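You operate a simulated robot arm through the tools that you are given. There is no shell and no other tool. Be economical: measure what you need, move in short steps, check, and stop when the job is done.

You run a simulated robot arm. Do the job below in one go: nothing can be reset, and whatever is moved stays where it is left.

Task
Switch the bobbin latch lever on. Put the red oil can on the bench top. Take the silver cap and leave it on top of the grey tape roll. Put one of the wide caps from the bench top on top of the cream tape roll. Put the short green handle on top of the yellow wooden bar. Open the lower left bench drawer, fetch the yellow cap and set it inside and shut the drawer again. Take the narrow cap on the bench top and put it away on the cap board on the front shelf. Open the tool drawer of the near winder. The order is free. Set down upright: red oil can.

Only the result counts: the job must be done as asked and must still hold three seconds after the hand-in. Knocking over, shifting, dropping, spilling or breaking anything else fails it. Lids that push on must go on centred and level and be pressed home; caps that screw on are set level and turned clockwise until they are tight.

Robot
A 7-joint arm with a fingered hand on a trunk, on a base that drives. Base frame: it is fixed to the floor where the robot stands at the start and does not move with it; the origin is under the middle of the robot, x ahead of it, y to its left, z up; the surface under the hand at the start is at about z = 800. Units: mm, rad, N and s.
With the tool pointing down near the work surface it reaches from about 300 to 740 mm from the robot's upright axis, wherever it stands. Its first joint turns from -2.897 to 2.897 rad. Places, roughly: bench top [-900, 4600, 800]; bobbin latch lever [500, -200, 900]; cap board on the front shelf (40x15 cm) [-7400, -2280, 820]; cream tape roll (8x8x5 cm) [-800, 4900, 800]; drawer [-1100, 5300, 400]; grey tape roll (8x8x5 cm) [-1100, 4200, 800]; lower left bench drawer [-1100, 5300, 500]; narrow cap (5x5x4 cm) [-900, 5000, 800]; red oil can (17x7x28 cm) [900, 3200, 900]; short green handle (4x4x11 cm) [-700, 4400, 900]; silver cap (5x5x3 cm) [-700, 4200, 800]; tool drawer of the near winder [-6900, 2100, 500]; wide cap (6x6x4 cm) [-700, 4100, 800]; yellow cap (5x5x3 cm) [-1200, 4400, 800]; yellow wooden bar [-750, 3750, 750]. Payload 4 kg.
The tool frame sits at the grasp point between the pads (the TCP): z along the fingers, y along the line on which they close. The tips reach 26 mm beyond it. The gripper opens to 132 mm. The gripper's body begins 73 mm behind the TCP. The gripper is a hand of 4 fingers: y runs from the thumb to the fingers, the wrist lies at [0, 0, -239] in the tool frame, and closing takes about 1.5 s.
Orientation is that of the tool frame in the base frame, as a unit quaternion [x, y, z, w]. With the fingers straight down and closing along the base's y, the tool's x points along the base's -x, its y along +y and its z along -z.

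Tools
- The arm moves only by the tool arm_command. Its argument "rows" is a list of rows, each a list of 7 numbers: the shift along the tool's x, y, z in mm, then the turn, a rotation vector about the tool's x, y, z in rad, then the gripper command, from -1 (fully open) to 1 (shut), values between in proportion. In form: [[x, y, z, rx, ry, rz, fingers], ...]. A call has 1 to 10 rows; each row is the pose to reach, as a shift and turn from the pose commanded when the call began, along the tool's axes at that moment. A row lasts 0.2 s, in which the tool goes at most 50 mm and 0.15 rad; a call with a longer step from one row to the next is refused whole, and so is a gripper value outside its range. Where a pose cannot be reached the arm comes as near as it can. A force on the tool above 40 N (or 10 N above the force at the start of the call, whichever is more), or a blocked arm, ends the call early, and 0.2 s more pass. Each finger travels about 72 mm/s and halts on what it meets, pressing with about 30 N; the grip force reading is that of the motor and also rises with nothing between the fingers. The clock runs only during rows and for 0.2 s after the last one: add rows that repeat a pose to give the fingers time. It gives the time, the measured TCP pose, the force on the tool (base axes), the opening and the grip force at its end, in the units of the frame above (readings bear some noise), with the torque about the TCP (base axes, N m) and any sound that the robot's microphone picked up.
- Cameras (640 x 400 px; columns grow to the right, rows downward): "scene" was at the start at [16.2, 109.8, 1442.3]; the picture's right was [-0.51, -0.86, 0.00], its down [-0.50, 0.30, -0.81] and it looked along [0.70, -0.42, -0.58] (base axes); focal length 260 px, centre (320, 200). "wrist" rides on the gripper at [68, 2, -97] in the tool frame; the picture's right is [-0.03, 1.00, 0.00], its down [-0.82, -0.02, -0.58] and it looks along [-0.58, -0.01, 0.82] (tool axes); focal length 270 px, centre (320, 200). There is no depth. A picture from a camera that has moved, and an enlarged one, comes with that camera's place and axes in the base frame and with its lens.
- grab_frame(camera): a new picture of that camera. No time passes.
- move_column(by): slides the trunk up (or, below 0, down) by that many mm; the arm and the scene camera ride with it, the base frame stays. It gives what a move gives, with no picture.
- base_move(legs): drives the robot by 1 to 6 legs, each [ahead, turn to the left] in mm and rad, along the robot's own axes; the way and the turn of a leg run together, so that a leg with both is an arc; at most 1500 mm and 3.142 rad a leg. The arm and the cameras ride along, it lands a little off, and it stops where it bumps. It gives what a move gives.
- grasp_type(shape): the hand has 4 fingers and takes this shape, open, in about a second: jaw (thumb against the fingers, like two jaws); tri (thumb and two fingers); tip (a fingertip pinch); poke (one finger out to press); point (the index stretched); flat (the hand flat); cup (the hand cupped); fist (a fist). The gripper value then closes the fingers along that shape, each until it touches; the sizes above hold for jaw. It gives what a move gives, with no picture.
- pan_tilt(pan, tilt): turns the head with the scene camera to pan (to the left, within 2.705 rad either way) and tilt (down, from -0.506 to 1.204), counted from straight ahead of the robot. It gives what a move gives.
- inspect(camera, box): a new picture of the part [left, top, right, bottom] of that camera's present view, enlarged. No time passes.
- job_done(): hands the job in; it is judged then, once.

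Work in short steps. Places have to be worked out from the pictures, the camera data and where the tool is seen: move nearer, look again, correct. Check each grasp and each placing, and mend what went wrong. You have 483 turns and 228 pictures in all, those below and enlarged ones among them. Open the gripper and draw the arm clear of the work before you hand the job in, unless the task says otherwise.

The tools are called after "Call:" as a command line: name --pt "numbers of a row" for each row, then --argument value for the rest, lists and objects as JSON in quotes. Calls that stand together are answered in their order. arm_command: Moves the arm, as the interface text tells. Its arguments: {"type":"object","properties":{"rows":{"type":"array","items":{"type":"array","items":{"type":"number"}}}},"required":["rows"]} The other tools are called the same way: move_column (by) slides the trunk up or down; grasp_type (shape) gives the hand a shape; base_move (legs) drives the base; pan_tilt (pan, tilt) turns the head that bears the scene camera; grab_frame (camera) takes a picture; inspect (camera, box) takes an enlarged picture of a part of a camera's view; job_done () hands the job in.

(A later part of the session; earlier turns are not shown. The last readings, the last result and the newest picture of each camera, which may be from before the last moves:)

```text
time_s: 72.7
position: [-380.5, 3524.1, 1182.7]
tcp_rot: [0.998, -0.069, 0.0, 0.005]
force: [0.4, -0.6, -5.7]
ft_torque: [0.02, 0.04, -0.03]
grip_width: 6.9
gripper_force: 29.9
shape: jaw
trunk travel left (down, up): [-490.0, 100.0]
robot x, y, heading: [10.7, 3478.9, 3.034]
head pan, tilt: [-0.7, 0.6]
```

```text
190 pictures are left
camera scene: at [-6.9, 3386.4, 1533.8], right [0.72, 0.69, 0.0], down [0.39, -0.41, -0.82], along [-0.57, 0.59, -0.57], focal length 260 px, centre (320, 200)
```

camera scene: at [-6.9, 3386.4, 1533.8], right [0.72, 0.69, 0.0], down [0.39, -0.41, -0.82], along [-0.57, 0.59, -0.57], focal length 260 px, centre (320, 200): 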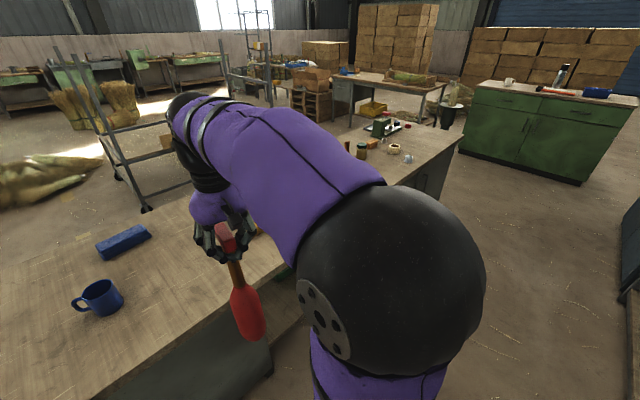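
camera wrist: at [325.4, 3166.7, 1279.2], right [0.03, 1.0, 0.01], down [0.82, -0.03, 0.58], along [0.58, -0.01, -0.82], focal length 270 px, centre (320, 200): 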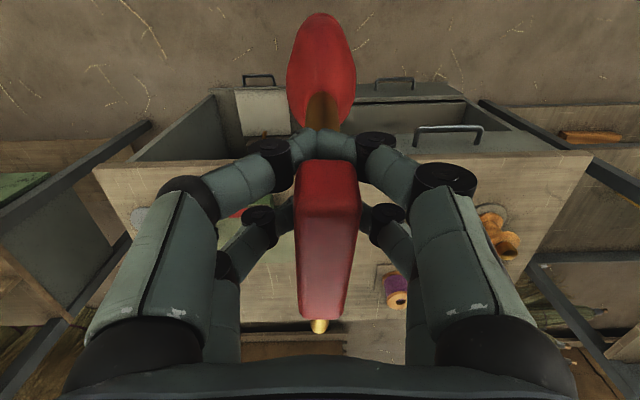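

Free table space around (-700,3430). Drive 160 forward, extend the can above that spot.

Call:
base_move --legs '[[160, 0]]'

Call:
arm_command --pt "-29 26 0 0 0 0 1" --pt "-58 52 0 0 0 0 1" --pt "-87 78 0 0 0 0 1" --pt "-115 104 0 0 0 0 1" --pt "-143 131 0 0 0 0 1" --pt "-143 131 0 0 0 0 1"

Call:
pan_tilt --pan 0.2 --tilt 0.8

Call:
grab_frame --camera "scene"

Call:
grab_frame --camera "wrist"

```text
time_s: 74.1
position: [-545.1, 3542.0, 1181.3]
tcp_rot: [0.998, -0.07, -0.001, 0.006]
force: [0.1, -0.4, -4.2]
ft_torque: [0.0, 0.07, 0.0]
grip_width: 7.0
gripper_force: 30.1
shape: jaw
trunk travel left (down, up): [-490.0, 100.0]
robot x, y, heading: [-153.4, 3502.1, 3.031]
head pan, tilt: [-0.7, 0.6]
```

```text
time_s: 75.5
position: [-705.7, 3430.6, 1186.2]
tcp_rot: [0.997, -0.071, 0.0, 0.005]
force: [-0.5, 0.1, -5.1]
ft_torque: [0.01, 0.03, -0.02]
grip_width: 6.7
gripper_force: 29.5
shape: jaw
trunk travel left (down, up): [-490.0, 100.0]
robot x, y, heading: [-155.7, 3495.7, 3.034]
head pan, tilt: [-0.7, 0.6]
```

```text
time_s: 76.7
position: [-705.2, 3430.2, 1185.8]
tcp_rot: [0.998, -0.07, 0.0, 0.005]
force: [-0.1, -1.1, -5.3]
ft_torque: [0.02, 0.03, 0.0]
grip_width: 7.1
gripper_force: 30.1
shape: jaw
trunk travel left (down, up): [-490.0, 100.0]
robot x, y, heading: [-154.6, 3500.4, 3.035]
head pan, tilt: [0.201, 0.799]
```

```text
189 pictures are left
camera scene: at [-190.4, 3332.3, 1516.9], right [-0.09, 1.0, 0.0], down [0.71, 0.07, -0.7], along [-0.69, -0.07, -0.72], focal length 260 px, centre (320, 200)
```

scene: 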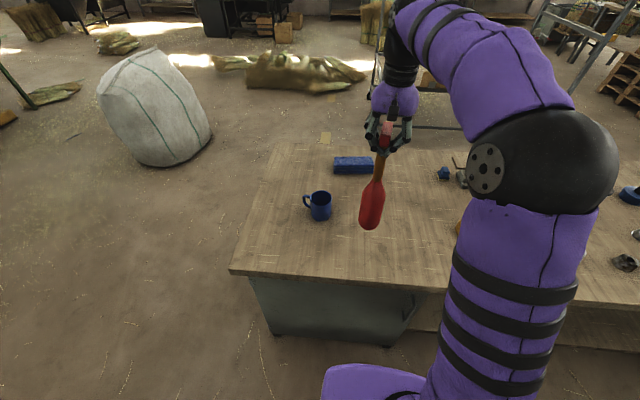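

```text
188 pictures are left
camera wrist: at [-638.4, 3420.1, 1282.4], right [-0.17, -0.99, 0.01], down [-0.8, 0.14, 0.58], along [-0.57, 0.09, -0.82], focal length 270 px, centre (320, 200)
```

wrist: 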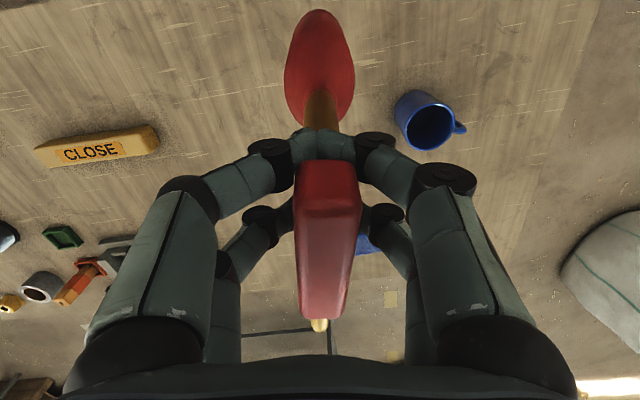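

Spot is clear. Lower to just above the table.

Call:
arm_command --pt "0 0 35 0 0 0 1" --pt "0 0 70 0 0 0 1" --pt "0 0 100 0 0 0 1" --pt "0 0 122 0 0 0 1"

Call:
arm_command --pt "0 0 3 0 0 0 1" --pt "0 0 6 0 0 0 1"

```text
time_s: 77.7
position: [-705.7, 3431.7, 1061.5]
tcp_rot: [0.998, -0.07, 0.0, 0.005]
force: [-0.1, -0.1, -5.0]
ft_torque: [0.01, 0.05, 0.0]
grip_width: 7.1
gripper_force: 29.9
shape: jaw
trunk travel left (down, up): [-490.0, 100.0]
robot x, y, heading: [-154.8, 3497.9, 3.036]
head pan, tilt: [0.201, 0.799]
```

```text
time_s: 78.3
position: [-705.6, 3430.7, 1056.2]
tcp_rot: [0.998, -0.07, 0.0, 0.005]
force: [-0.1, 0.0, -3.9]
ft_torque: [0.05, 0.08, 0.04]
grip_width: 6.9
gripper_force: 29.8
shape: jaw
trunk travel left (down, up): [-490.0, 100.0]
robot x, y, heading: [-154.0, 3494.7, 3.036]
head pan, tilt: [0.201, 0.799]
```

Call:
arm_command --pt "0 0 2 0 0 0 1" --pt "0 0 4 0 0 0 1"

Call:
arm_command --pt "0 0 2 0 0 0 1" --pt "0 0 4 0 0 0 1"

Call:
inspect --camera "scene" --box '[310, 100, 430, 260]'

```text
time_s: 78.9
position: [-704.2, 3431.6, 1051.6]
tcp_rot: [0.998, -0.07, -0.001, 0.005]
force: [0.2, -0.2, -4.7]
ft_torque: [-0.01, 0.03, 0.0]
grip_width: 6.8
gripper_force: 29.8
shape: jaw
trunk travel left (down, up): [-490.0, 100.0]
robot x, y, heading: [-155.3, 3494.8, 3.033]
head pan, tilt: [0.201, 0.799]
```

```text
time_s: 79.5
position: [-704.4, 3431.1, 1049.8]
tcp_rot: [0.997, -0.071, -0.003, 0.005]
force: [0.7, -0.4, 12.4]
ft_torque: [-0.01, 0.14, -0.02]
grip_width: 7.3
gripper_force: 30.1
shape: jaw
trunk travel left (down, up): [-490.0, 100.0]
robot x, y, heading: [-155.1, 3498.9, 3.03]
head pan, tilt: [0.201, 0.799]
```

```text
2.50 times, centred on (370, 180) of scene
camera zoom: at [-188.9, 3332.4, 1517.3], right [-0.09, 1.0, 0.0], down [0.71, 0.07, -0.7], along [-0.69, -0.07, -0.72], focal length 649 px, centre (195, 250)
```

zoom: 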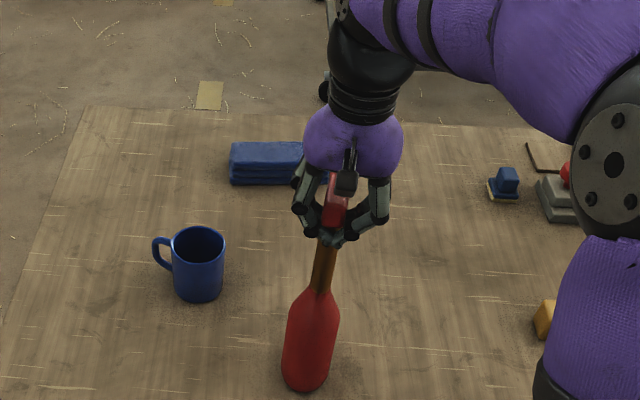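

Contact made (+12 N). Ease slightly and open.

Call:
arm_command --pt "0 0 -2 0 0 0 1" --pt "0 0 -2 0 0 0 0.7" --pt "0 0 -2 0 0 0 0.4" --pt "0 0 -2 0 0 0 0" --pt "0 0 -2 0 0 0 -0.5" --pt "0 0 -2 0 0 0 -1" --pt "0 0 -2 0 0 0 -1" --pt "0 0 -2 0 0 0 -1"

Call:
arm_command --pt "0 0 -40 0 0 0 -1" --pt "0 0 -85 0 0 0 -1" --pt "0 0 -125 0 0 0 -1" --pt "40 0 -135 0 0 0 -1" --pt "85 0 -135 0 0 0 -1" --pt "130 0 -135 0 0 0 -1"

Call:
grab_frame --camera "scene"

```text
time_s: 81.3
position: [-705.0, 3431.1, 1050.3]
tcp_rot: [0.998, -0.07, 0.0, 0.005]
force: [0.2, -0.1, -0.2]
ft_torque: [-0.03, -0.02, 0.01]
grip_width: 131.9
gripper_force: 0.1
shape: jaw
trunk travel left (down, up): [-490.0, 100.0]
robot x, y, heading: [-156.3, 3496.8, 3.036]
head pan, tilt: [0.201, 0.799]
```

```text
time_s: 82.7
position: [-574.2, 3411.6, 1181.6]
tcp_rot: [0.997, -0.071, -0.001, 0.006]
force: [1.2, -0.2, -0.4]
ft_torque: [0.01, -0.03, 0.04]
grip_width: 131.9
gripper_force: 0.1
shape: jaw
trunk travel left (down, up): [-490.0, 100.0]
robot x, y, heading: [-151.7, 3497.5, 3.033]
head pan, tilt: [0.201, 0.799]
```

```text
186 pictures are left
camera scene: at [-189.6, 3332.4, 1517.0], right [-0.09, 1.0, 0.0], down [0.71, 0.07, -0.7], along [-0.69, -0.07, -0.72], focal length 260 px, centre (320, 200)
```

scene: 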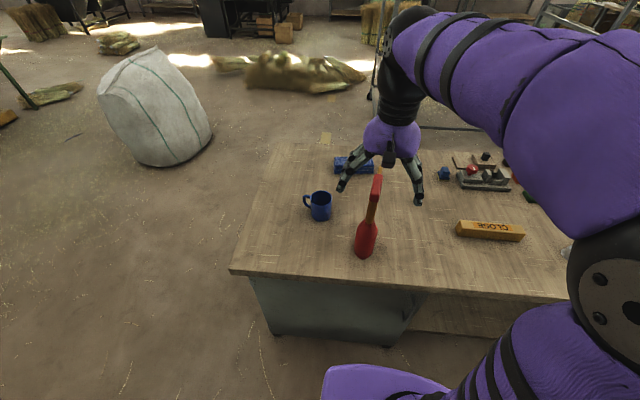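

The can stands upright. Now drive to y≈4200, facing the island again.

Call:
base_move --legs '[[-120, 0], [0, -1.465], [740, 0], [0, 1.571]]'

Call:
pan_tilt --pan 0.5 --tilt 0.8

Call:
grab_frame --camera "scene"

Call:
pan_tilt --pan -0.6 --tilt 0.7

Call:
grab_frame --camera "scene"

Call:
grab_frame --camera "wrist"

```text
time_s: 95.9
position: [-418.0, 4124.2, 1181.5]
tcp_rot: [0.999, -0.049, 0.0, 0.005]
force: [-0.1, 0.3, -0.3]
ft_torque: [-0.03, 0.02, 0.01]
grip_width: 132.1
gripper_force: 0.1
shape: jaw
trunk travel left (down, up): [-490.0, 100.0]
robot x, y, heading: [-1.5, 4227.2, 3.083]
head pan, tilt: [0.201, 0.799]
```

```text
time_s: 96.7
position: [-418.0, 4124.7, 1183.0]
tcp_rot: [0.999, -0.048, -0.001, 0.005]
force: [-0.3, -0.2, 0.4]
ft_torque: [-0.01, 0.02, -0.02]
grip_width: 132.2
gripper_force: 0.1
shape: jaw
trunk travel left (down, up): [-490.0, 100.0]
robot x, y, heading: [-3.4, 4227.1, 3.081]
head pan, tilt: [0.499, 0.799]
```

```text
185 pictures are left
camera scene: at [-22.4, 4039.4, 1517.0], right [-0.42, 0.91, 0.0], down [0.65, 0.3, -0.7], along [-0.63, -0.3, -0.72], focal length 260 px, centre (320, 200)
```

scene: 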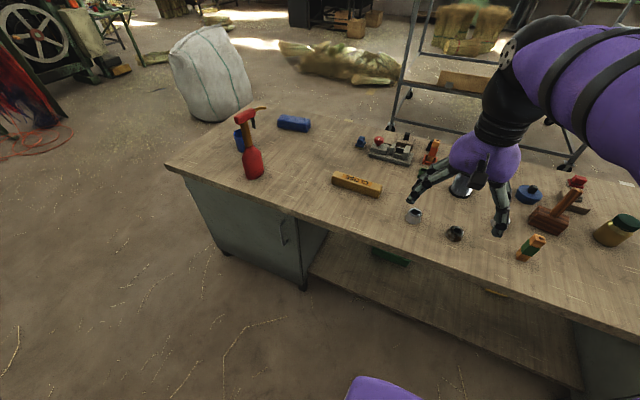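

```text
time_s: 98.0
position: [-418.1, 4125.0, 1181.5]
tcp_rot: [0.999, -0.048, 0.0, 0.006]
force: [-0.6, 0.5, 0.4]
ft_torque: [-0.01, 0.02, -0.01]
grip_width: 132.1
gripper_force: 0.2
shape: jaw
trunk travel left (down, up): [-490.0, 100.0]
robot x, y, heading: [1.0, 4227.2, 3.083]
head pan, tilt: [-0.6, 0.7]
```

```text
184 pictures are left
camera scene: at [-16.5, 4125.7, 1525.2], right [0.61, 0.79, 0.0], down [0.51, -0.4, -0.76], along [-0.6, 0.47, -0.64], focal length 260 px, centre (320, 200)
```

scene: 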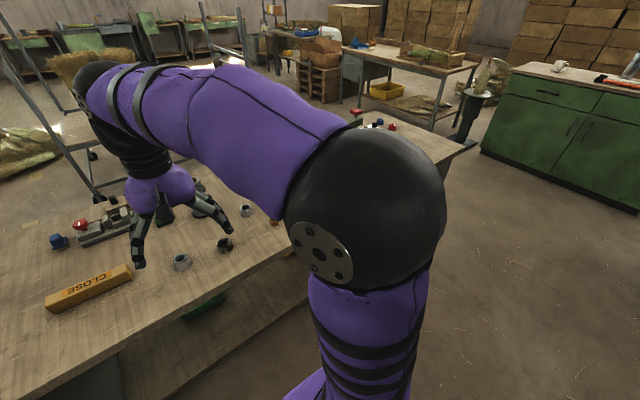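

```text
183 pictures are left
camera wrist: at [-350.3, 4117.1, 1278.4], right [-0.12, -0.99, 0.01], down [-0.81, 0.1, 0.58], along [-0.57, 0.06, -0.82], focal length 270 px, centre (320, 200)
```

wrist: 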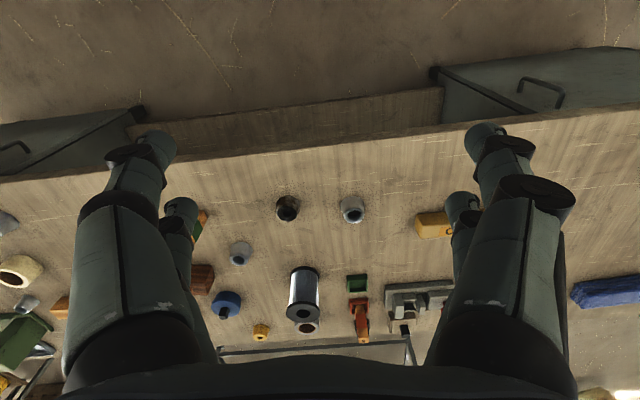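

Call:
inspect --camera "wrist" --box '[200, 180, 460, 345]'

Call:
base_move --legs '[[200, 0]]'

Call:
grab_frame --camera "wrist"

```text
2.42 times, centred on (330, 262) of wrist
camera zoom: at [-350.3, 4117.1, 1278.4], right [-0.12, -0.99, 0.01], down [-0.81, 0.1, 0.58], along [-0.57, 0.06, -0.82], focal length 655 px, centre (296, 48)
```

zoom: 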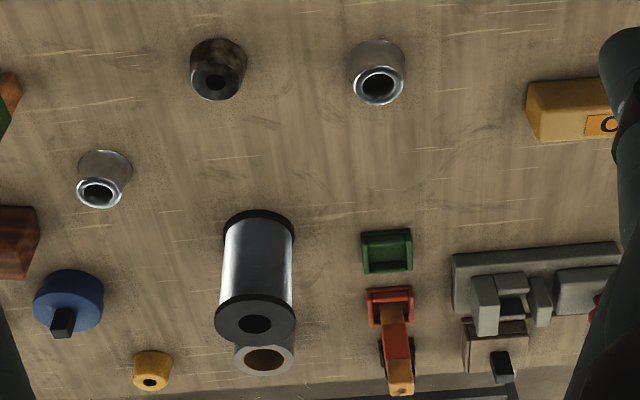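

```text
time_s: 99.6
position: [-622.5, 4139.7, 1180.5]
tcp_rot: [0.999, -0.05, 0.0, 0.005]
force: [0.8, -0.1, -0.9]
ft_torque: [-0.02, -0.01, -0.02]
grip_width: 132.1
gripper_force: 0.1
shape: jaw
trunk travel left (down, up): [-490.0, 100.0]
robot x, y, heading: [-206.0, 4242.3, 3.073]
head pan, tilt: [-0.6, 0.7]
```

```text
181 pictures are left
camera wrist: at [-554.2, 4131.5, 1278.3], right [-0.13, -0.99, 0.01], down [-0.81, 0.11, 0.58], along [-0.57, 0.06, -0.82], focal length 270 px, centre (320, 200)
```

wrist: 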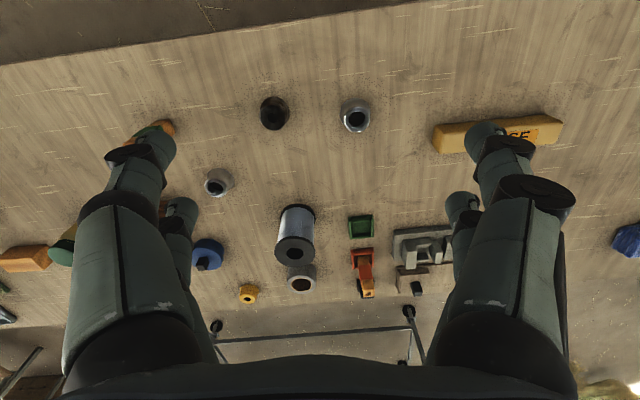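

Call:
inspect --camera "wrist" --box '[195, 80, 395, 205]'

Call:
inspect --camera "wrist" --box '[235, 200, 395, 310]'

```text
3.20 times, centred on (295, 142) of wrist
camera zoom: at [-554.2, 4131.5, 1278.3], right [-0.13, -0.99, 0.01], down [-0.81, 0.11, 0.58], along [-0.57, 0.06, -0.82], focal length 865 px, centre (400, 384)
```

zoom: 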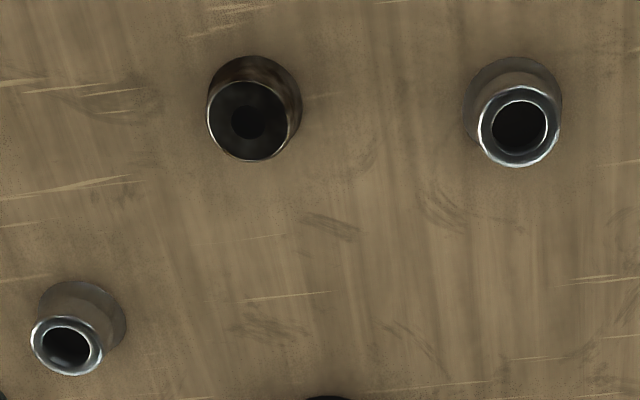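

```text
3.64 times, centred on (315, 255) of wrist
camera zoom: at [-554.2, 4131.5, 1278.3], right [-0.13, -0.99, 0.01], down [-0.81, 0.11, 0.58], along [-0.57, 0.06, -0.82], focal length 983 px, centre (338, 0)
```

zoom: 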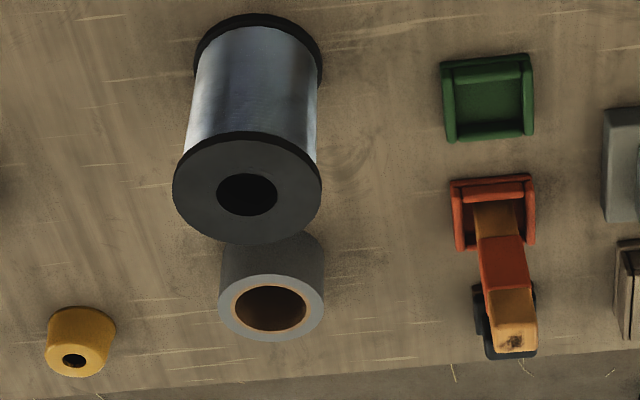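

Listed positions match: dark chrome-like cap (-684,4219) should be the silver cap, (-709,4083) a wide cap, yellow cap (-1160,4397), grey roll (-1121,4248). I look more closely at handle and caps with the scene camera.

Call:
pan_tilt --pan 0.1 --tilt 0.95

Call:
grab_frame --camera "scene"

```text
time_s: 100.7
position: [-621.4, 4139.4, 1181.4]
tcp_rot: [0.999, -0.05, 0.0, 0.005]
force: [-0.1, 0.1, 0.4]
ft_torque: [-0.03, 0.01, -0.01]
grip_width: 132.0
gripper_force: 0.0
shape: jaw
trunk travel left (down, up): [-490.0, 100.0]
robot x, y, heading: [-201.0, 4244.0, 3.071]
head pan, tilt: [0.099, 0.949]
```

```text
178 pictures are left
camera scene: at [-225.9, 4083.7, 1505.4], right [-0.03, 1.0, 0.0], down [0.81, 0.03, -0.58], along [-0.58, -0.02, -0.81], focal length 260 px, centre (320, 200)
```

scene: 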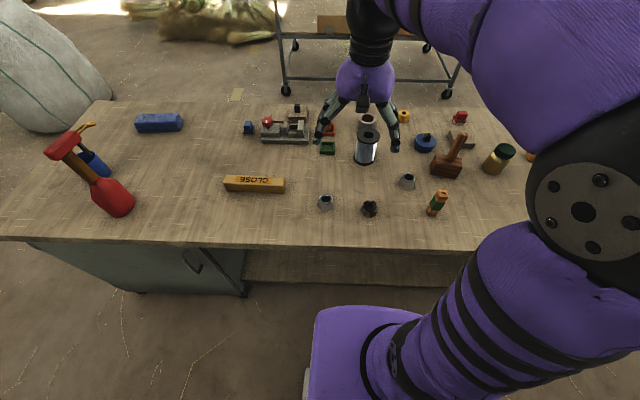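

Call:
inspect --camera "scene" --box '[300, 150, 460, 250]'

Call:
inspect --camera "scene" --box '[200, 90, 340, 220]'

```text
4.00 times, centred on (380, 200) of scene
camera zoom: at [-225.9, 4083.7, 1505.4], right [-0.03, 1.0, 0.0], down [0.81, 0.03, -0.58], along [-0.58, -0.02, -0.81], focal length 1038 px, centre (80, 200)
```

zoom: 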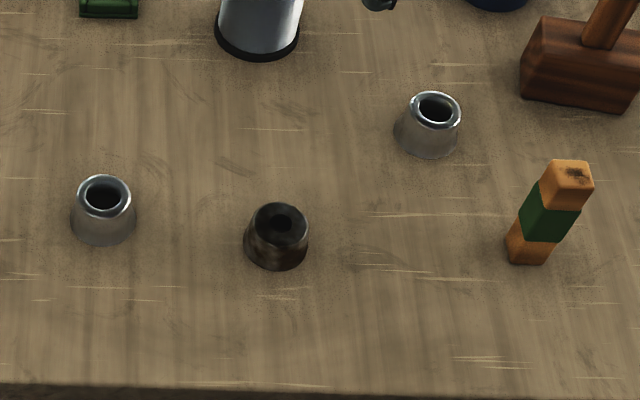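

```text
3.08 times, centred on (270, 155) of scene
camera zoom: at [-225.9, 4083.7, 1505.4], right [-0.03, 1.0, 0.0], down [0.81, 0.03, -0.58], along [-0.58, -0.02, -0.81], focal length 799 px, centre (474, 338)
```

zoom: 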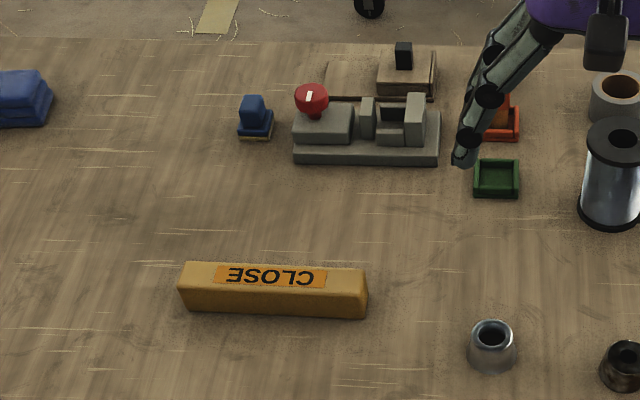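

I take the green handle first: it stands at ≈ (-688,4425), z 800–910. Move above it with the hand squared.

Call:
arm_command --pt "-13 -39 10 0 0 -0.02 -1" --pt "-27 -79 20 0 0 -0.04 -1" --pt "-41 -119 30 0 0 -0.06 -1" --pt "-54 -158 40 0 0 -0.08 -1" --pt "-68 -198 50 0 0 -0.1 -1" --pt "-82 -238 60 0 0 -0.1 -1" --pt "-95 -278 80 0 0 -0.1 -1"

Call:
grab_frame --camera "wrist"

```text
time_s: 102.3
position: [-686.7, 4425.3, 1095.6]
tcp_rot: [1.0, 0.001, 0.0, 0.006]
force: [0.5, -0.4, -0.3]
ft_torque: [0.02, 0.0, -0.01]
grip_width: 132.1
gripper_force: 0.1
shape: jaw
trunk travel left (down, up): [-490.0, 100.0]
robot x, y, heading: [-199.2, 4240.9, 3.076]
head pan, tilt: [0.099, 0.949]
```

```text
175 pictures are left
camera wrist: at [-619.3, 4424.5, 1192.9], right [-0.03, -1.0, 0.01], down [-0.82, 0.03, 0.58], along [-0.58, 0.01, -0.82], focal length 270 px, centre (320, 200)
```

wrist: 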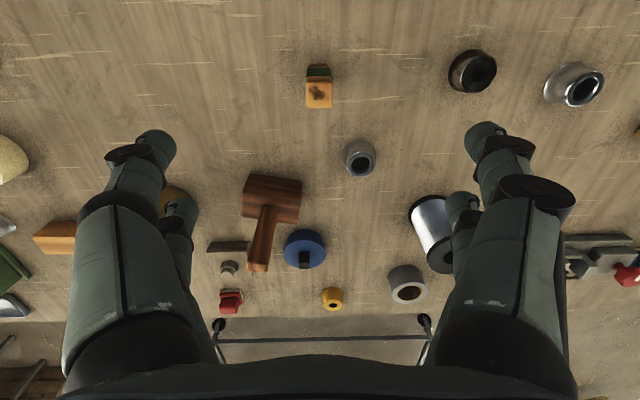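

Centred. Descend and grip.

Call:
arm_command --pt "0 0 45 0 0 0 -1" --pt "0 0 90 0 0 0 -1" --pt "0 0 135 0 0 0 -1" --pt "0 0 180 0 0 0 -1" --pt "0 0 222 0 0 0 -1" --pt "0 0 222 0 0 0 -1"

Call:
grab_frame --camera "wrist"

```text
time_s: 103.7
position: [-689.0, 4420.0, 873.3]
tcp_rot: [1.0, -0.001, -0.001, 0.005]
force: [-0.2, -0.4, -0.1]
ft_torque: [-0.02, 0.0, -0.01]
grip_width: 132.0
gripper_force: 0.1
shape: jaw
trunk travel left (down, up): [-490.0, 100.0]
robot x, y, heading: [-202.2, 4239.8, 3.071]
head pan, tilt: [0.099, 0.949]
```

```text
174 pictures are left
camera wrist: at [-620.4, 4418.4, 970.6], right [-0.03, -1.0, 0.01], down [-0.82, 0.03, 0.58], along [-0.58, 0.01, -0.82], focal length 270 px, centre (320, 200)
```

wrist: 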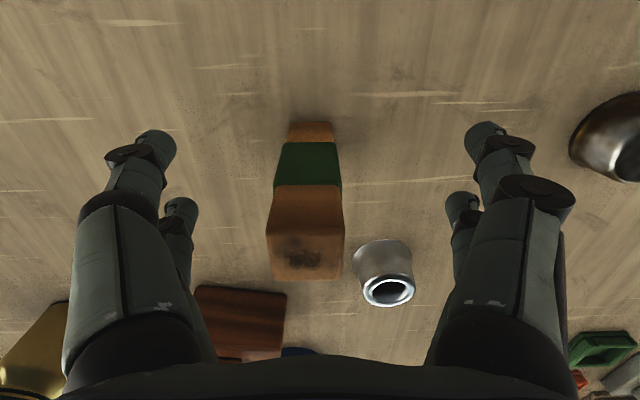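

Call:
arm_command --pt "0 0 0 0 0 0 -0.3" --pt "0 0 0 0 0 0 0.2" --pt "0 0 0 0 0 0 0.6" --pt "0 0 0 0 0 0 1" --pt "0 0 0 0 0 0 1" --pt "0 0 0 0 0 0 1"

Call:
arm_command --pt "0 0 -20 0 0 0 1" --pt "0 0 -60 0 0 0 1" --pt "0 0 -100 0 0 0 1" --pt "0 0 -140 0 0 0 1" --pt "0 0 -180 0 0 0 1"

Call:
grab_frame --camera "wrist"

```text
time_s: 105.1
position: [-689.5, 4419.5, 874.0]
tcp_rot: [1.0, 0.0, -0.001, 0.005]
force: [0.1, -0.5, 0.0]
ft_torque: [0.0, 0.03, 0.0]
grip_width: 3.2
gripper_force: 29.5
shape: jaw
trunk travel left (down, up): [-490.0, 100.0]
robot x, y, heading: [-201.5, 4241.2, 3.082]
head pan, tilt: [0.099, 0.949]
```

```text
time_s: 106.3
position: [-690.1, 4423.1, 1056.7]
tcp_rot: [1.0, 0.0, -0.002, 0.004]
force: [0.0, -0.3, -0.6]
ft_torque: [0.0, -0.04, 0.0]
grip_width: 2.6
gripper_force: 29.7
shape: jaw
trunk travel left (down, up): [-490.0, 100.0]
robot x, y, heading: [-200.9, 4241.2, 3.073]
head pan, tilt: [0.099, 0.949]
```

```text
173 pictures are left
camera wrist: at [-621.9, 4422.1, 1153.9], right [-0.03, -1.0, 0.01], down [-0.82, 0.03, 0.58], along [-0.58, 0.01, -0.82], focal length 270 px, centre (320, 200)
```

wrist: 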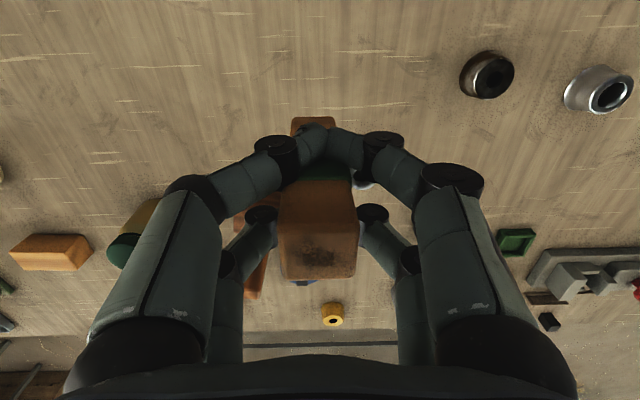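

Handle is lifted upright. Now carry it over toward the yellow bar at ≈ (-776,3846).

Call:
arm_command --pt "-7 47 0 0 0 0 1" --pt "-14 94 0 0 0 0 1" --pt "-21 141 0 0 0 0 1" --pt "-28 188 0 0 0 0 1" --pt "-35 235 0 0 0 0 1" --pt "-42 282 0 0 0 0 1" --pt "-49 329 0 0 0 0 1" --pt "-56 376 0 0 0 0 1" --pt "-63 423 0 0 0 0 1" --pt "-63 460 0 0 0 0 1"

Call:
grab_frame --camera "wrist"

Call:
pan_tilt --pan 0.3 --tilt 0.85

Call:
grab_frame --camera "scene"

```text
time_s: 108.5
position: [-751.8, 3963.5, 1061.5]
tcp_rot: [1.0, -0.001, 0.0, 0.004]
force: [0.2, 0.4, -0.4]
ft_torque: [-0.01, 0.01, 0.0]
grip_width: 1.7
gripper_force: 30.3
shape: jaw
trunk travel left (down, up): [-490.0, 100.0]
robot x, y, heading: [-202.6, 4237.9, 3.08]
head pan, tilt: [0.099, 0.949]
```

```text
172 pictures are left
camera wrist: at [-683.6, 3962.1, 1158.8], right [-0.03, -1.0, 0.01], down [-0.82, 0.03, 0.58], along [-0.58, 0.01, -0.82], focal length 270 px, centre (320, 200)
```

wrist: 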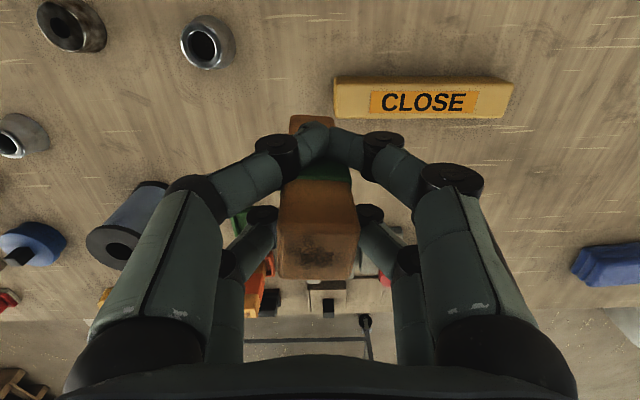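

```text
time_s: 109.2
position: [-752.7, 3964.5, 1062.2]
tcp_rot: [1.0, -0.001, -0.001, 0.006]
force: [-0.6, 0.4, 0.2]
ft_torque: [0.01, -0.01, -0.03]
grip_width: 2.0
gripper_force: 30.3
shape: jaw
trunk travel left (down, up): [-490.0, 100.0]
robot x, y, heading: [-201.8, 4240.3, 3.077]
head pan, tilt: [0.3, 0.85]
```

```text
171 pictures are left
camera scene: at [-229.3, 4068.0, 1512.9], right [-0.23, 0.97, 0.0], down [0.73, 0.17, -0.66], along [-0.64, -0.15, -0.75], focal length 260 px, centre (320, 200)
```

scene: 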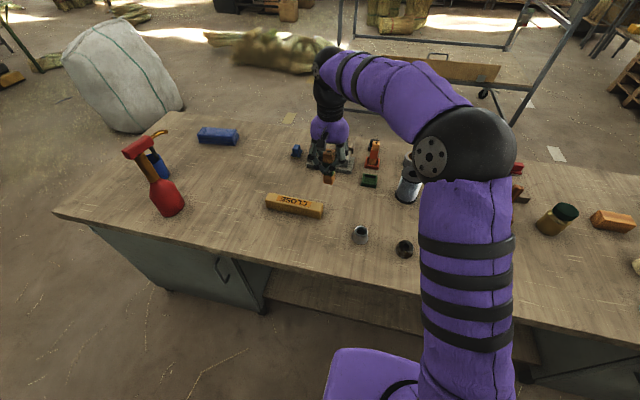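

Bar top centre ≈ (-773,3845), z≈842, width ~35–40 in x. Move the handle above it and look.

Call:
arm_command --pt "-8 40 20 0 0 0 1" --pt "-16 80 40 0 0 0 1" --pt "-23 112 70 0 0 0 1" --pt "-23 112 100 0 0 0 1" --pt "-23 112 110 0 0 0 1"

Call:
grab_frame --camera "wrist"

Call:
inspect --camera "scene" --box '[240, 120, 360, 230]'

```text
time_s: 110.4
position: [-773.1, 3850.7, 950.8]
tcp_rot: [1.0, -0.001, -0.001, 0.005]
force: [0.5, 0.2, -0.8]
ft_torque: [0.01, -0.01, 0.03]
grip_width: 1.9
gripper_force: 29.9
shape: jaw
trunk travel left (down, up): [-490.0, 100.0]
robot x, y, heading: [-200.8, 4238.1, 3.081]
head pan, tilt: [0.3, 0.85]
```

```text
170 pictures are left
camera wrist: at [-705.6, 3849.5, 1048.0], right [-0.03, -1.0, 0.01], down [-0.82, 0.03, 0.58], along [-0.58, 0.01, -0.82], focal length 270 px, centre (320, 200)
```

wrist: 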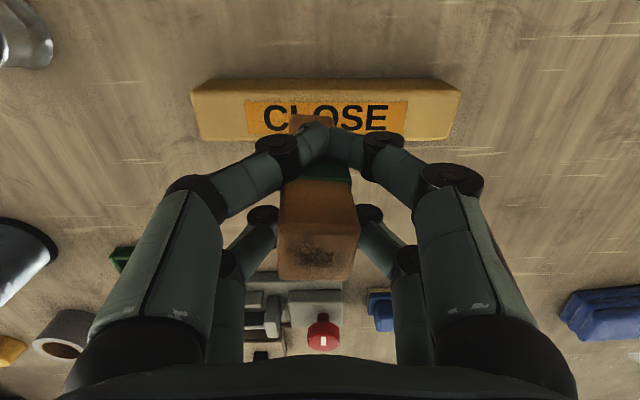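

```text
3.64 times, centred on (300, 175) of scene
camera zoom: at [-229.4, 4068.0, 1512.9], right [-0.23, 0.97, 0.0], down [0.73, 0.17, -0.66], along [-0.64, -0.15, -0.75], focal length 944 px, centre (393, 291)
```

zoom: 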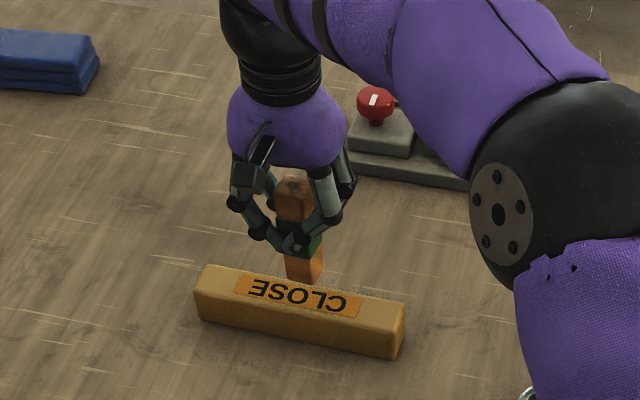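

Aligned over the bar. Lower to contact.

Call:
arm_command --pt "0 0 15 0 0 0 1" --pt "0 0 27 0 0 0 1"

Call:
arm_command --pt "0 0 2 0 0 0 1" --pt "0 0 4 0 0 0 1"

Call:
arm_command --pt "0 0 2 0 0 0 1" --pt "0 0 4 0 0 0 1"

Call:
inspect --camera "scene" --box '[240, 120, 360, 230]'

```text
time_s: 111.0
position: [-776.6, 3848.2, 925.5]
tcp_rot: [1.0, -0.002, -0.001, 0.006]
force: [0.6, -0.7, -0.7]
ft_torque: [-0.01, 0.0, -0.01]
grip_width: 1.6
gripper_force: 30.2
shape: jaw
trunk travel left (down, up): [-490.0, 100.0]
robot x, y, heading: [-205.8, 4240.1, 3.073]
head pan, tilt: [0.3, 0.85]
```

```text
time_s: 111.6
position: [-774.9, 3848.4, 921.4]
tcp_rot: [1.0, -0.001, -0.001, 0.005]
force: [-0.1, -0.5, -0.6]
ft_torque: [0.0, 0.01, 0.0]
grip_width: 1.5
gripper_force: 30.6
shape: jaw
trunk travel left (down, up): [-490.0, 100.0]
robot x, y, heading: [-201.6, 4239.5, 3.081]
head pan, tilt: [0.3, 0.85]
```

```text
time_s: 112.2
position: [-774.1, 3850.8, 918.0]
tcp_rot: [1.0, -0.001, -0.001, 0.005]
force: [-1.2, 0.2, -1.3]
ft_torque: [0.0, 0.04, -0.01]
grip_width: 1.4
gripper_force: 30.1
shape: jaw
trunk travel left (down, up): [-490.0, 100.0]
robot x, y, heading: [-205.1, 4241.9, 3.075]
head pan, tilt: [0.3, 0.85]
```

```text
3.64 times, centred on (300, 175) of scene
camera zoom: at [-229.4, 4067.8, 1512.9], right [-0.23, 0.97, 0.0], down [0.73, 0.17, -0.66], along [-0.64, -0.15, -0.75], focal length 944 px, centre (393, 291)
```

zoom: 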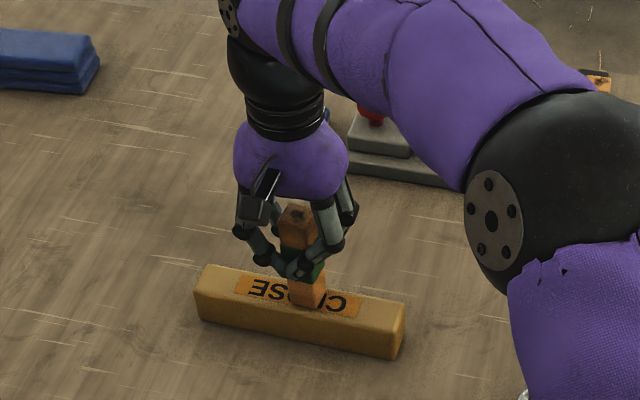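

Call:
arm_command --pt "0 0 2 0 0 0 1" --pt "0 0 3 0 0 0 1"

Call:
arm_command --pt "0 0 2 0 0 0 1" --pt "0 0 3 0 0 0 1"

Call:
arm_command --pt "0 0 2 0 0 0 1" --pt "0 0 3 0 0 0 1"

```text
time_s: 112.8
position: [-774.6, 3850.4, 915.4]
tcp_rot: [1.0, -0.001, -0.002, 0.005]
force: [-0.2, 0.6, 7.9]
ft_torque: [-0.09, 0.06, -0.04]
grip_width: 1.6
gripper_force: 30.1
shape: jaw
trunk travel left (down, up): [-490.0, 100.0]
robot x, y, heading: [-203.9, 4241.8, 3.076]
head pan, tilt: [0.3, 0.85]
```

```text
time_s: 113.4
position: [-774.7, 3853.0, 915.0]
tcp_rot: [1.0, 0.0, -0.004, 0.007]
force: [0.8, 2.4, 26.1]
ft_torque: [-0.02, 0.1, 0.02]
grip_width: 2.0
gripper_force: 30.5
shape: jaw
trunk travel left (down, up): [-490.0, 100.0]
robot x, y, heading: [-203.6, 4238.9, 3.075]
head pan, tilt: [0.3, 0.85]
```

```text
time_s: 114.0
position: [-773.6, 3850.9, 913.6]
tcp_rot: [1.0, -0.001, -0.005, 0.007]
force: [1.3, -1.1, 40.3]
ft_torque: [-0.16, 0.02, 0.04]
grip_width: 2.4
gripper_force: 30.1
shape: jaw
trunk travel left (down, up): [-490.0, 100.0]
robot x, y, heading: [-201.6, 4244.7, 3.082]
head pan, tilt: [0.3, 0.85]
```

Seated (pressed a bit hard). Ease back and open slowly.

Call:
arm_command --pt "0 0 -3 0 0 0 1" --pt "0 0 -6 0 0 0 1" --pt "0 0 -6 0 0 0 1"

Call:
arm_command --pt "0 0 0 0 0 0 0.8" --pt "0 0 0 0 0 0 0.5" --pt "0 0 0 0 0 0 0.2" --pt "0 0 0 0 0 0 -0.2" --pt "0 0 0 0 0 0 -0.6" --pt "0 0 0 0 0 0 -1" --pt "0 0 0 0 0 0 -1"

Call:
grab_frame --camera "wrist"

```text
time_s: 114.8
position: [-774.8, 3853.1, 914.1]
tcp_rot: [1.0, 0.0, -0.001, 0.005]
force: [1.1, -2.5, 17.0]
ft_torque: [-0.24, 0.11, 0.04]
grip_width: 2.7
gripper_force: 29.8
shape: jaw
trunk travel left (down, up): [-490.0, 100.0]
robot x, y, heading: [-201.7, 4241.4, 3.081]
head pan, tilt: [0.3, 0.85]
```

```text
time_s: 116.4
position: [-775.5, 3851.1, 912.4]
tcp_rot: [1.0, -0.001, -0.001, 0.004]
force: [-0.4, -0.9, -0.2]
ft_torque: [-0.01, 0.01, 0.01]
grip_width: 131.9
gripper_force: 0.1
shape: jaw
trunk travel left (down, up): [-490.0, 100.0]
robot x, y, heading: [-203.0, 4241.1, 3.072]
head pan, tilt: [0.3, 0.85]
```

```text
167 pictures are left
camera wrist: at [-707.0, 3850.5, 1011.0], right [-0.03, -1.0, 0.01], down [-0.82, 0.03, 0.58], along [-0.58, 0.01, -0.82], focal length 270 px, centre (320, 200)
```

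wrist: 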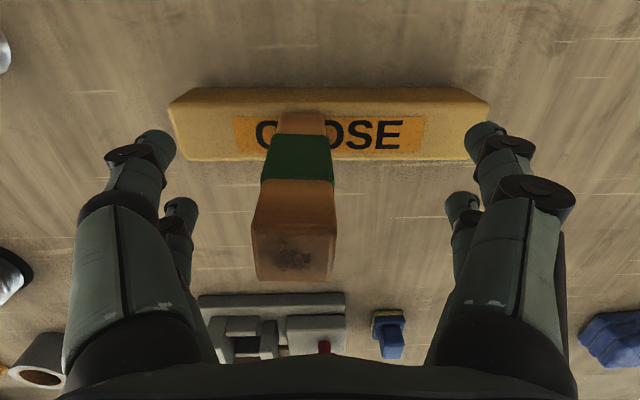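

Handle stands upright on the bar. Rise straight up and verify with the scene camera.

Call:
arm_command --pt "0 0 -40 0 0 0 -1" --pt "0 0 -85 0 0 0 -1" --pt "0 0 -130 0 0 0 -1" --pt "0 0 -175 0 0 0 -1" --pt "30 -30 -200 0 0 0 -1" --pt "60 -65 -210 0 0 0 -1" --pt "60 -110 -210 0 0 0 -1" --pt "60 -155 -210 0 0 0 -1"

Call:
inspect --camera "scene" --box '[230, 120, 430, 270]'

Call:
grab_frame --camera "wrist"

```text
time_s: 118.2
position: [-712.5, 4010.6, 1121.9]
tcp_rot: [1.0, 0.0, -0.001, 0.005]
force: [0.5, -0.9, 0.1]
ft_torque: [0.02, 0.0, 0.02]
grip_width: 132.0
gripper_force: 0.1
shape: jaw
trunk travel left (down, up): [-490.0, 100.0]
robot x, y, heading: [-206.4, 4237.6, 3.078]
head pan, tilt: [0.3, 0.85]
```

```text
2.67 times, centred on (330, 195) of scene
camera zoom: at [-229.3, 4067.9, 1512.9], right [-0.23, 0.97, 0.0], down [0.73, 0.17, -0.66], along [-0.64, -0.15, -0.75], focal length 692 px, centre (293, 213)
```

zoom: 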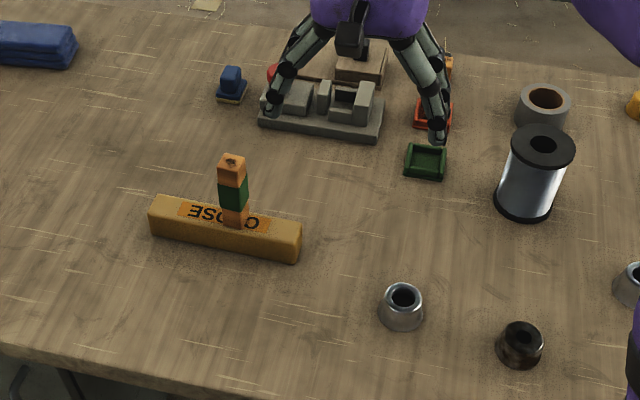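

```text
165 pictures are left
camera wrist: at [-645.7, 4009.3, 1218.2], right [-0.03, -1.0, 0.01], down [-0.82, 0.03, 0.58], along [-0.58, 0.01, -0.82], focal length 270 px, centre (320, 200)
```

wrist: 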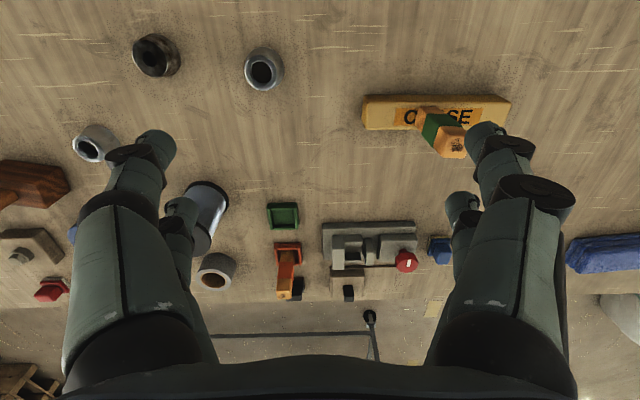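

Handle task done. Look at the caps at close range.

Call:
arm_command --pt "10 -28 35 0 0 0 -1" --pt "20 -56 70 0 0 0 -1" --pt "30 -84 105 0 0 0 -1" --pt "37 -112 140 0 0 0 -1" --pt "44 -140 160 0 0 0 -1" --pt "44 -140 160 0 0 0 -1"

Call:
grab_frame --camera "wrist"

```text
time_s: 119.6
position: [-670.0, 4147.2, 961.6]
tcp_rot: [1.0, 0.0, -0.001, 0.005]
force: [0.7, -0.4, -1.1]
ft_torque: [-0.02, 0.0, 0.0]
grip_width: 131.7
gripper_force: 0.0
shape: jaw
trunk travel left (down, up): [-490.0, 100.0]
robot x, y, heading: [-201.9, 4237.9, 3.078]
head pan, tilt: [0.3, 0.85]
```

```text
164 pictures are left
camera wrist: at [-602.5, 4147.0, 1060.0], right [-0.03, -1.0, 0.01], down [-0.82, 0.03, 0.58], along [-0.58, 0.01, -0.82], focal length 270 px, centre (320, 200)
```

wrist: 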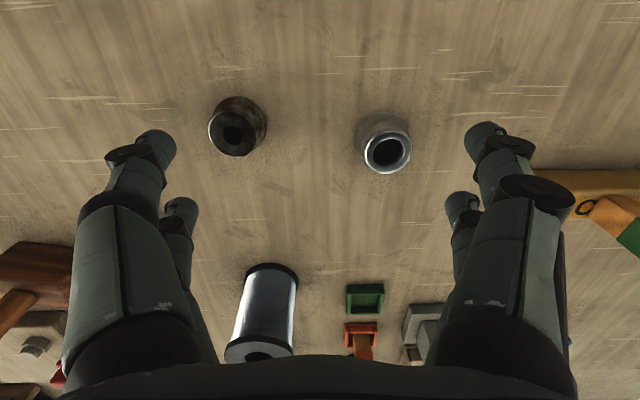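

Call:
inspect --camera "wrist" --box '[190, 80, 430, 190]'

```text
2.67 times, centred on (310, 135) of wrist
camera zoom: at [-602.5, 4147.0, 1060.0], right [-0.03, -1.0, 0.01], down [-0.82, 0.03, 0.58], along [-0.58, 0.01, -0.82], focal length 721 px, centre (347, 373)
```

zoom: 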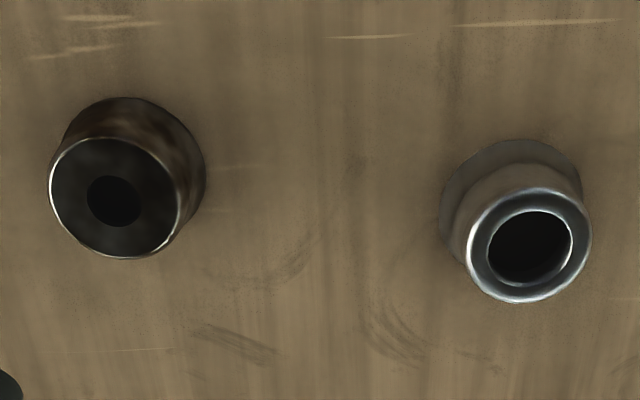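

The dark one is short with a small hole (5x5x3: the silver cap); the other is a taller flanged wide cap at (-709,4086). I pick the wide cap.

Call:
arm_command --pt "-20 30 20 0 0 0 -1" --pt "-39 61 40 0 0 0 -1" --pt "-39 61 80 0 0 0 -1" --pt "-39 61 105 0 0 0 -1" --pt "-39 61 123 0 0 0 -1" --pt "-39 61 123 0 0 0 -1"

Call:
grab_frame --camera "wrist"

```text
time_s: 121.0
position: [-711.2, 4083.4, 838.7]
tcp_rot: [1.0, 0.0, -0.001, 0.006]
force: [0.4, 0.5, -0.1]
ft_torque: [0.01, -0.02, -0.03]
grip_width: 132.3
gripper_force: 0.0
shape: jaw
trunk travel left (down, up): [-490.0, 100.0]
robot x, y, heading: [-203.0, 4240.6, 3.075]
head pan, tilt: [0.3, 0.85]
```

```text
162 pictures are left
camera wrist: at [-643.2, 4081.7, 935.1], right [-0.03, -1.0, 0.01], down [-0.82, 0.03, 0.58], along [-0.58, 0.01, -0.82], focal length 270 px, centre (320, 200)
```

wrist: 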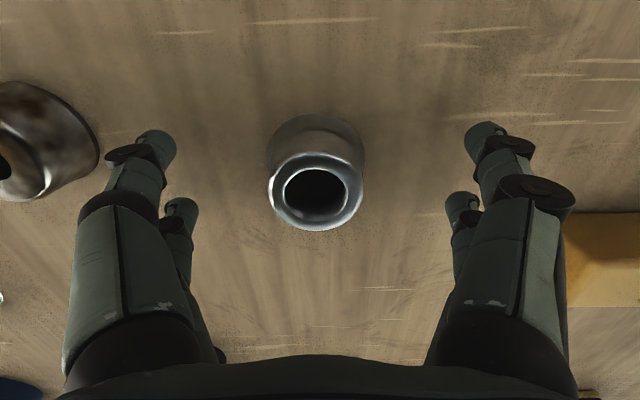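

Call:
arm_command --pt "0 0 0 0 0 0 -0.4" --pt "0 0 0 0 0 0 0.0" --pt "0 0 0 0 0 0 0.3" --pt "0 0 0 0 0 0 0.6" --pt "0 0 0 0 0 0 1" --pt "0 0 0 0 0 0 1" --pt "0 0 0 0 0 0 1"

Call:
grab_frame --camera "wrist"

```text
time_s: 122.6
position: [-712.3, 4081.8, 837.3]
tcp_rot: [1.0, 0.0, -0.001, 0.005]
force: [0.1, -0.1, -0.2]
ft_torque: [0.02, 0.01, 0.0]
grip_width: 31.2
gripper_force: 30.4
shape: jaw
trunk travel left (down, up): [-490.0, 100.0]
robot x, y, heading: [-204.4, 4240.1, 3.073]
head pan, tilt: [0.3, 0.85]
```

```text
161 pictures are left
camera wrist: at [-643.2, 4081.8, 935.5], right [-0.03, -1.0, 0.01], down [-0.82, 0.03, 0.58], along [-0.58, 0.01, -0.82], focal length 270 px, centre (320, 200)
```

wrist: 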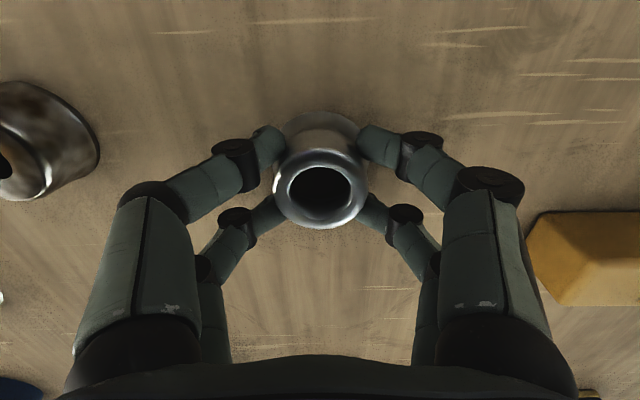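

Four-finger grip on the cap. Lift and drive to y≈4850.

Call:
arm_command --pt "0 0 -30 0 0 0 1" --pt "0 0 -75 0 0 0 1" --pt "0 0 -120 0 0 0 1" --pt "0 0 -165 0 0 0 1" --pt "30 0 -200 0 0 0 1" --pt "70 0 -220 0 0 0 1" --pt "110 0 -230 0 0 0 1"

Call:
base_move --legs '[[-60, 0], [0, -1.505], [620, 0], [0, 1.571]]'

Call:
pan_tilt --pan 0.1 --tilt 0.9

Call:
grab_frame --camera "scene"

Call:
grab_frame --camera "wrist"

```text
time_s: 124.2
position: [-601.8, 4086.5, 1066.5]
tcp_rot: [1.0, 0.0, -0.002, 0.006]
force: [0.1, 0.2, 0.7]
ft_torque: [-0.04, 0.01, 0.02]
grip_width: 31.7
gripper_force: 29.8
shape: jaw
trunk travel left (down, up): [-490.0, 100.0]
robot x, y, heading: [-203.8, 4239.4, 3.078]
head pan, tilt: [0.3, 0.85]
```

```text
time_s: 136.7
position: [-519.6, 4692.8, 1065.4]
tcp_rot: [1.0, 0.022, -0.001, 0.005]
force: [0.0, -0.3, -0.4]
ft_torque: [0.02, -0.04, -0.01]
grip_width: 31.1
gripper_force: 30.1
shape: jaw
trunk travel left (down, up): [-490.0, 100.0]
robot x, y, heading: [-129.2, 4865.4, 3.117]
head pan, tilt: [0.3, 0.85]
```

```text
time_s: 137.4
position: [-518.5, 4692.2, 1066.6]
tcp_rot: [1.0, 0.022, -0.001, 0.005]
force: [0.5, 0.3, 0.7]
ft_torque: [0.02, 0.04, 0.01]
grip_width: 31.1
gripper_force: 29.6
shape: jaw
trunk travel left (down, up): [-490.0, 100.0]
robot x, y, heading: [-129.1, 4862.2, 3.123]
head pan, tilt: [0.099, 0.901]
```

```text
160 pictures are left
camera scene: at [-145.5, 4706.3, 1509.1], right [-0.08, 1.0, 0.0], down [0.78, 0.06, -0.62], along [-0.62, -0.05, -0.78], focal length 260 px, centre (320, 200)
```

scene: 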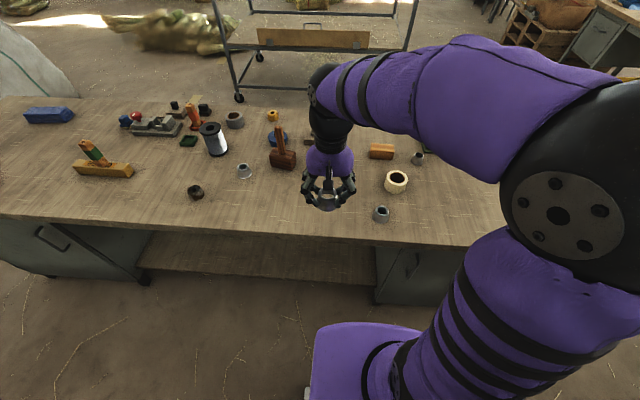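

```text
159 pictures are left
camera wrist: at [-451.1, 4694.9, 1162.9], right [0.02, -1.0, 0.01], down [-0.82, -0.01, 0.58], along [-0.58, -0.02, -0.82], focal length 270 px, centre (320, 200)
```

wrist: 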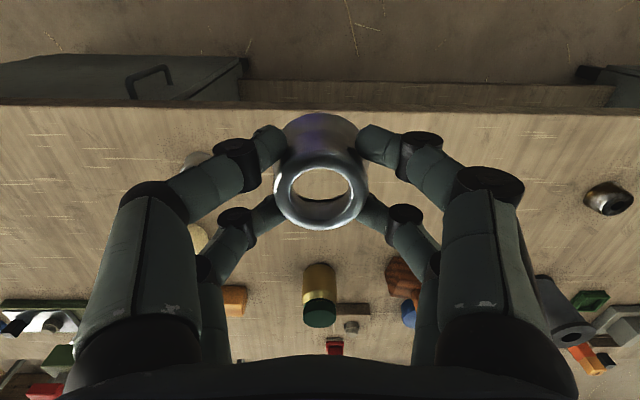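

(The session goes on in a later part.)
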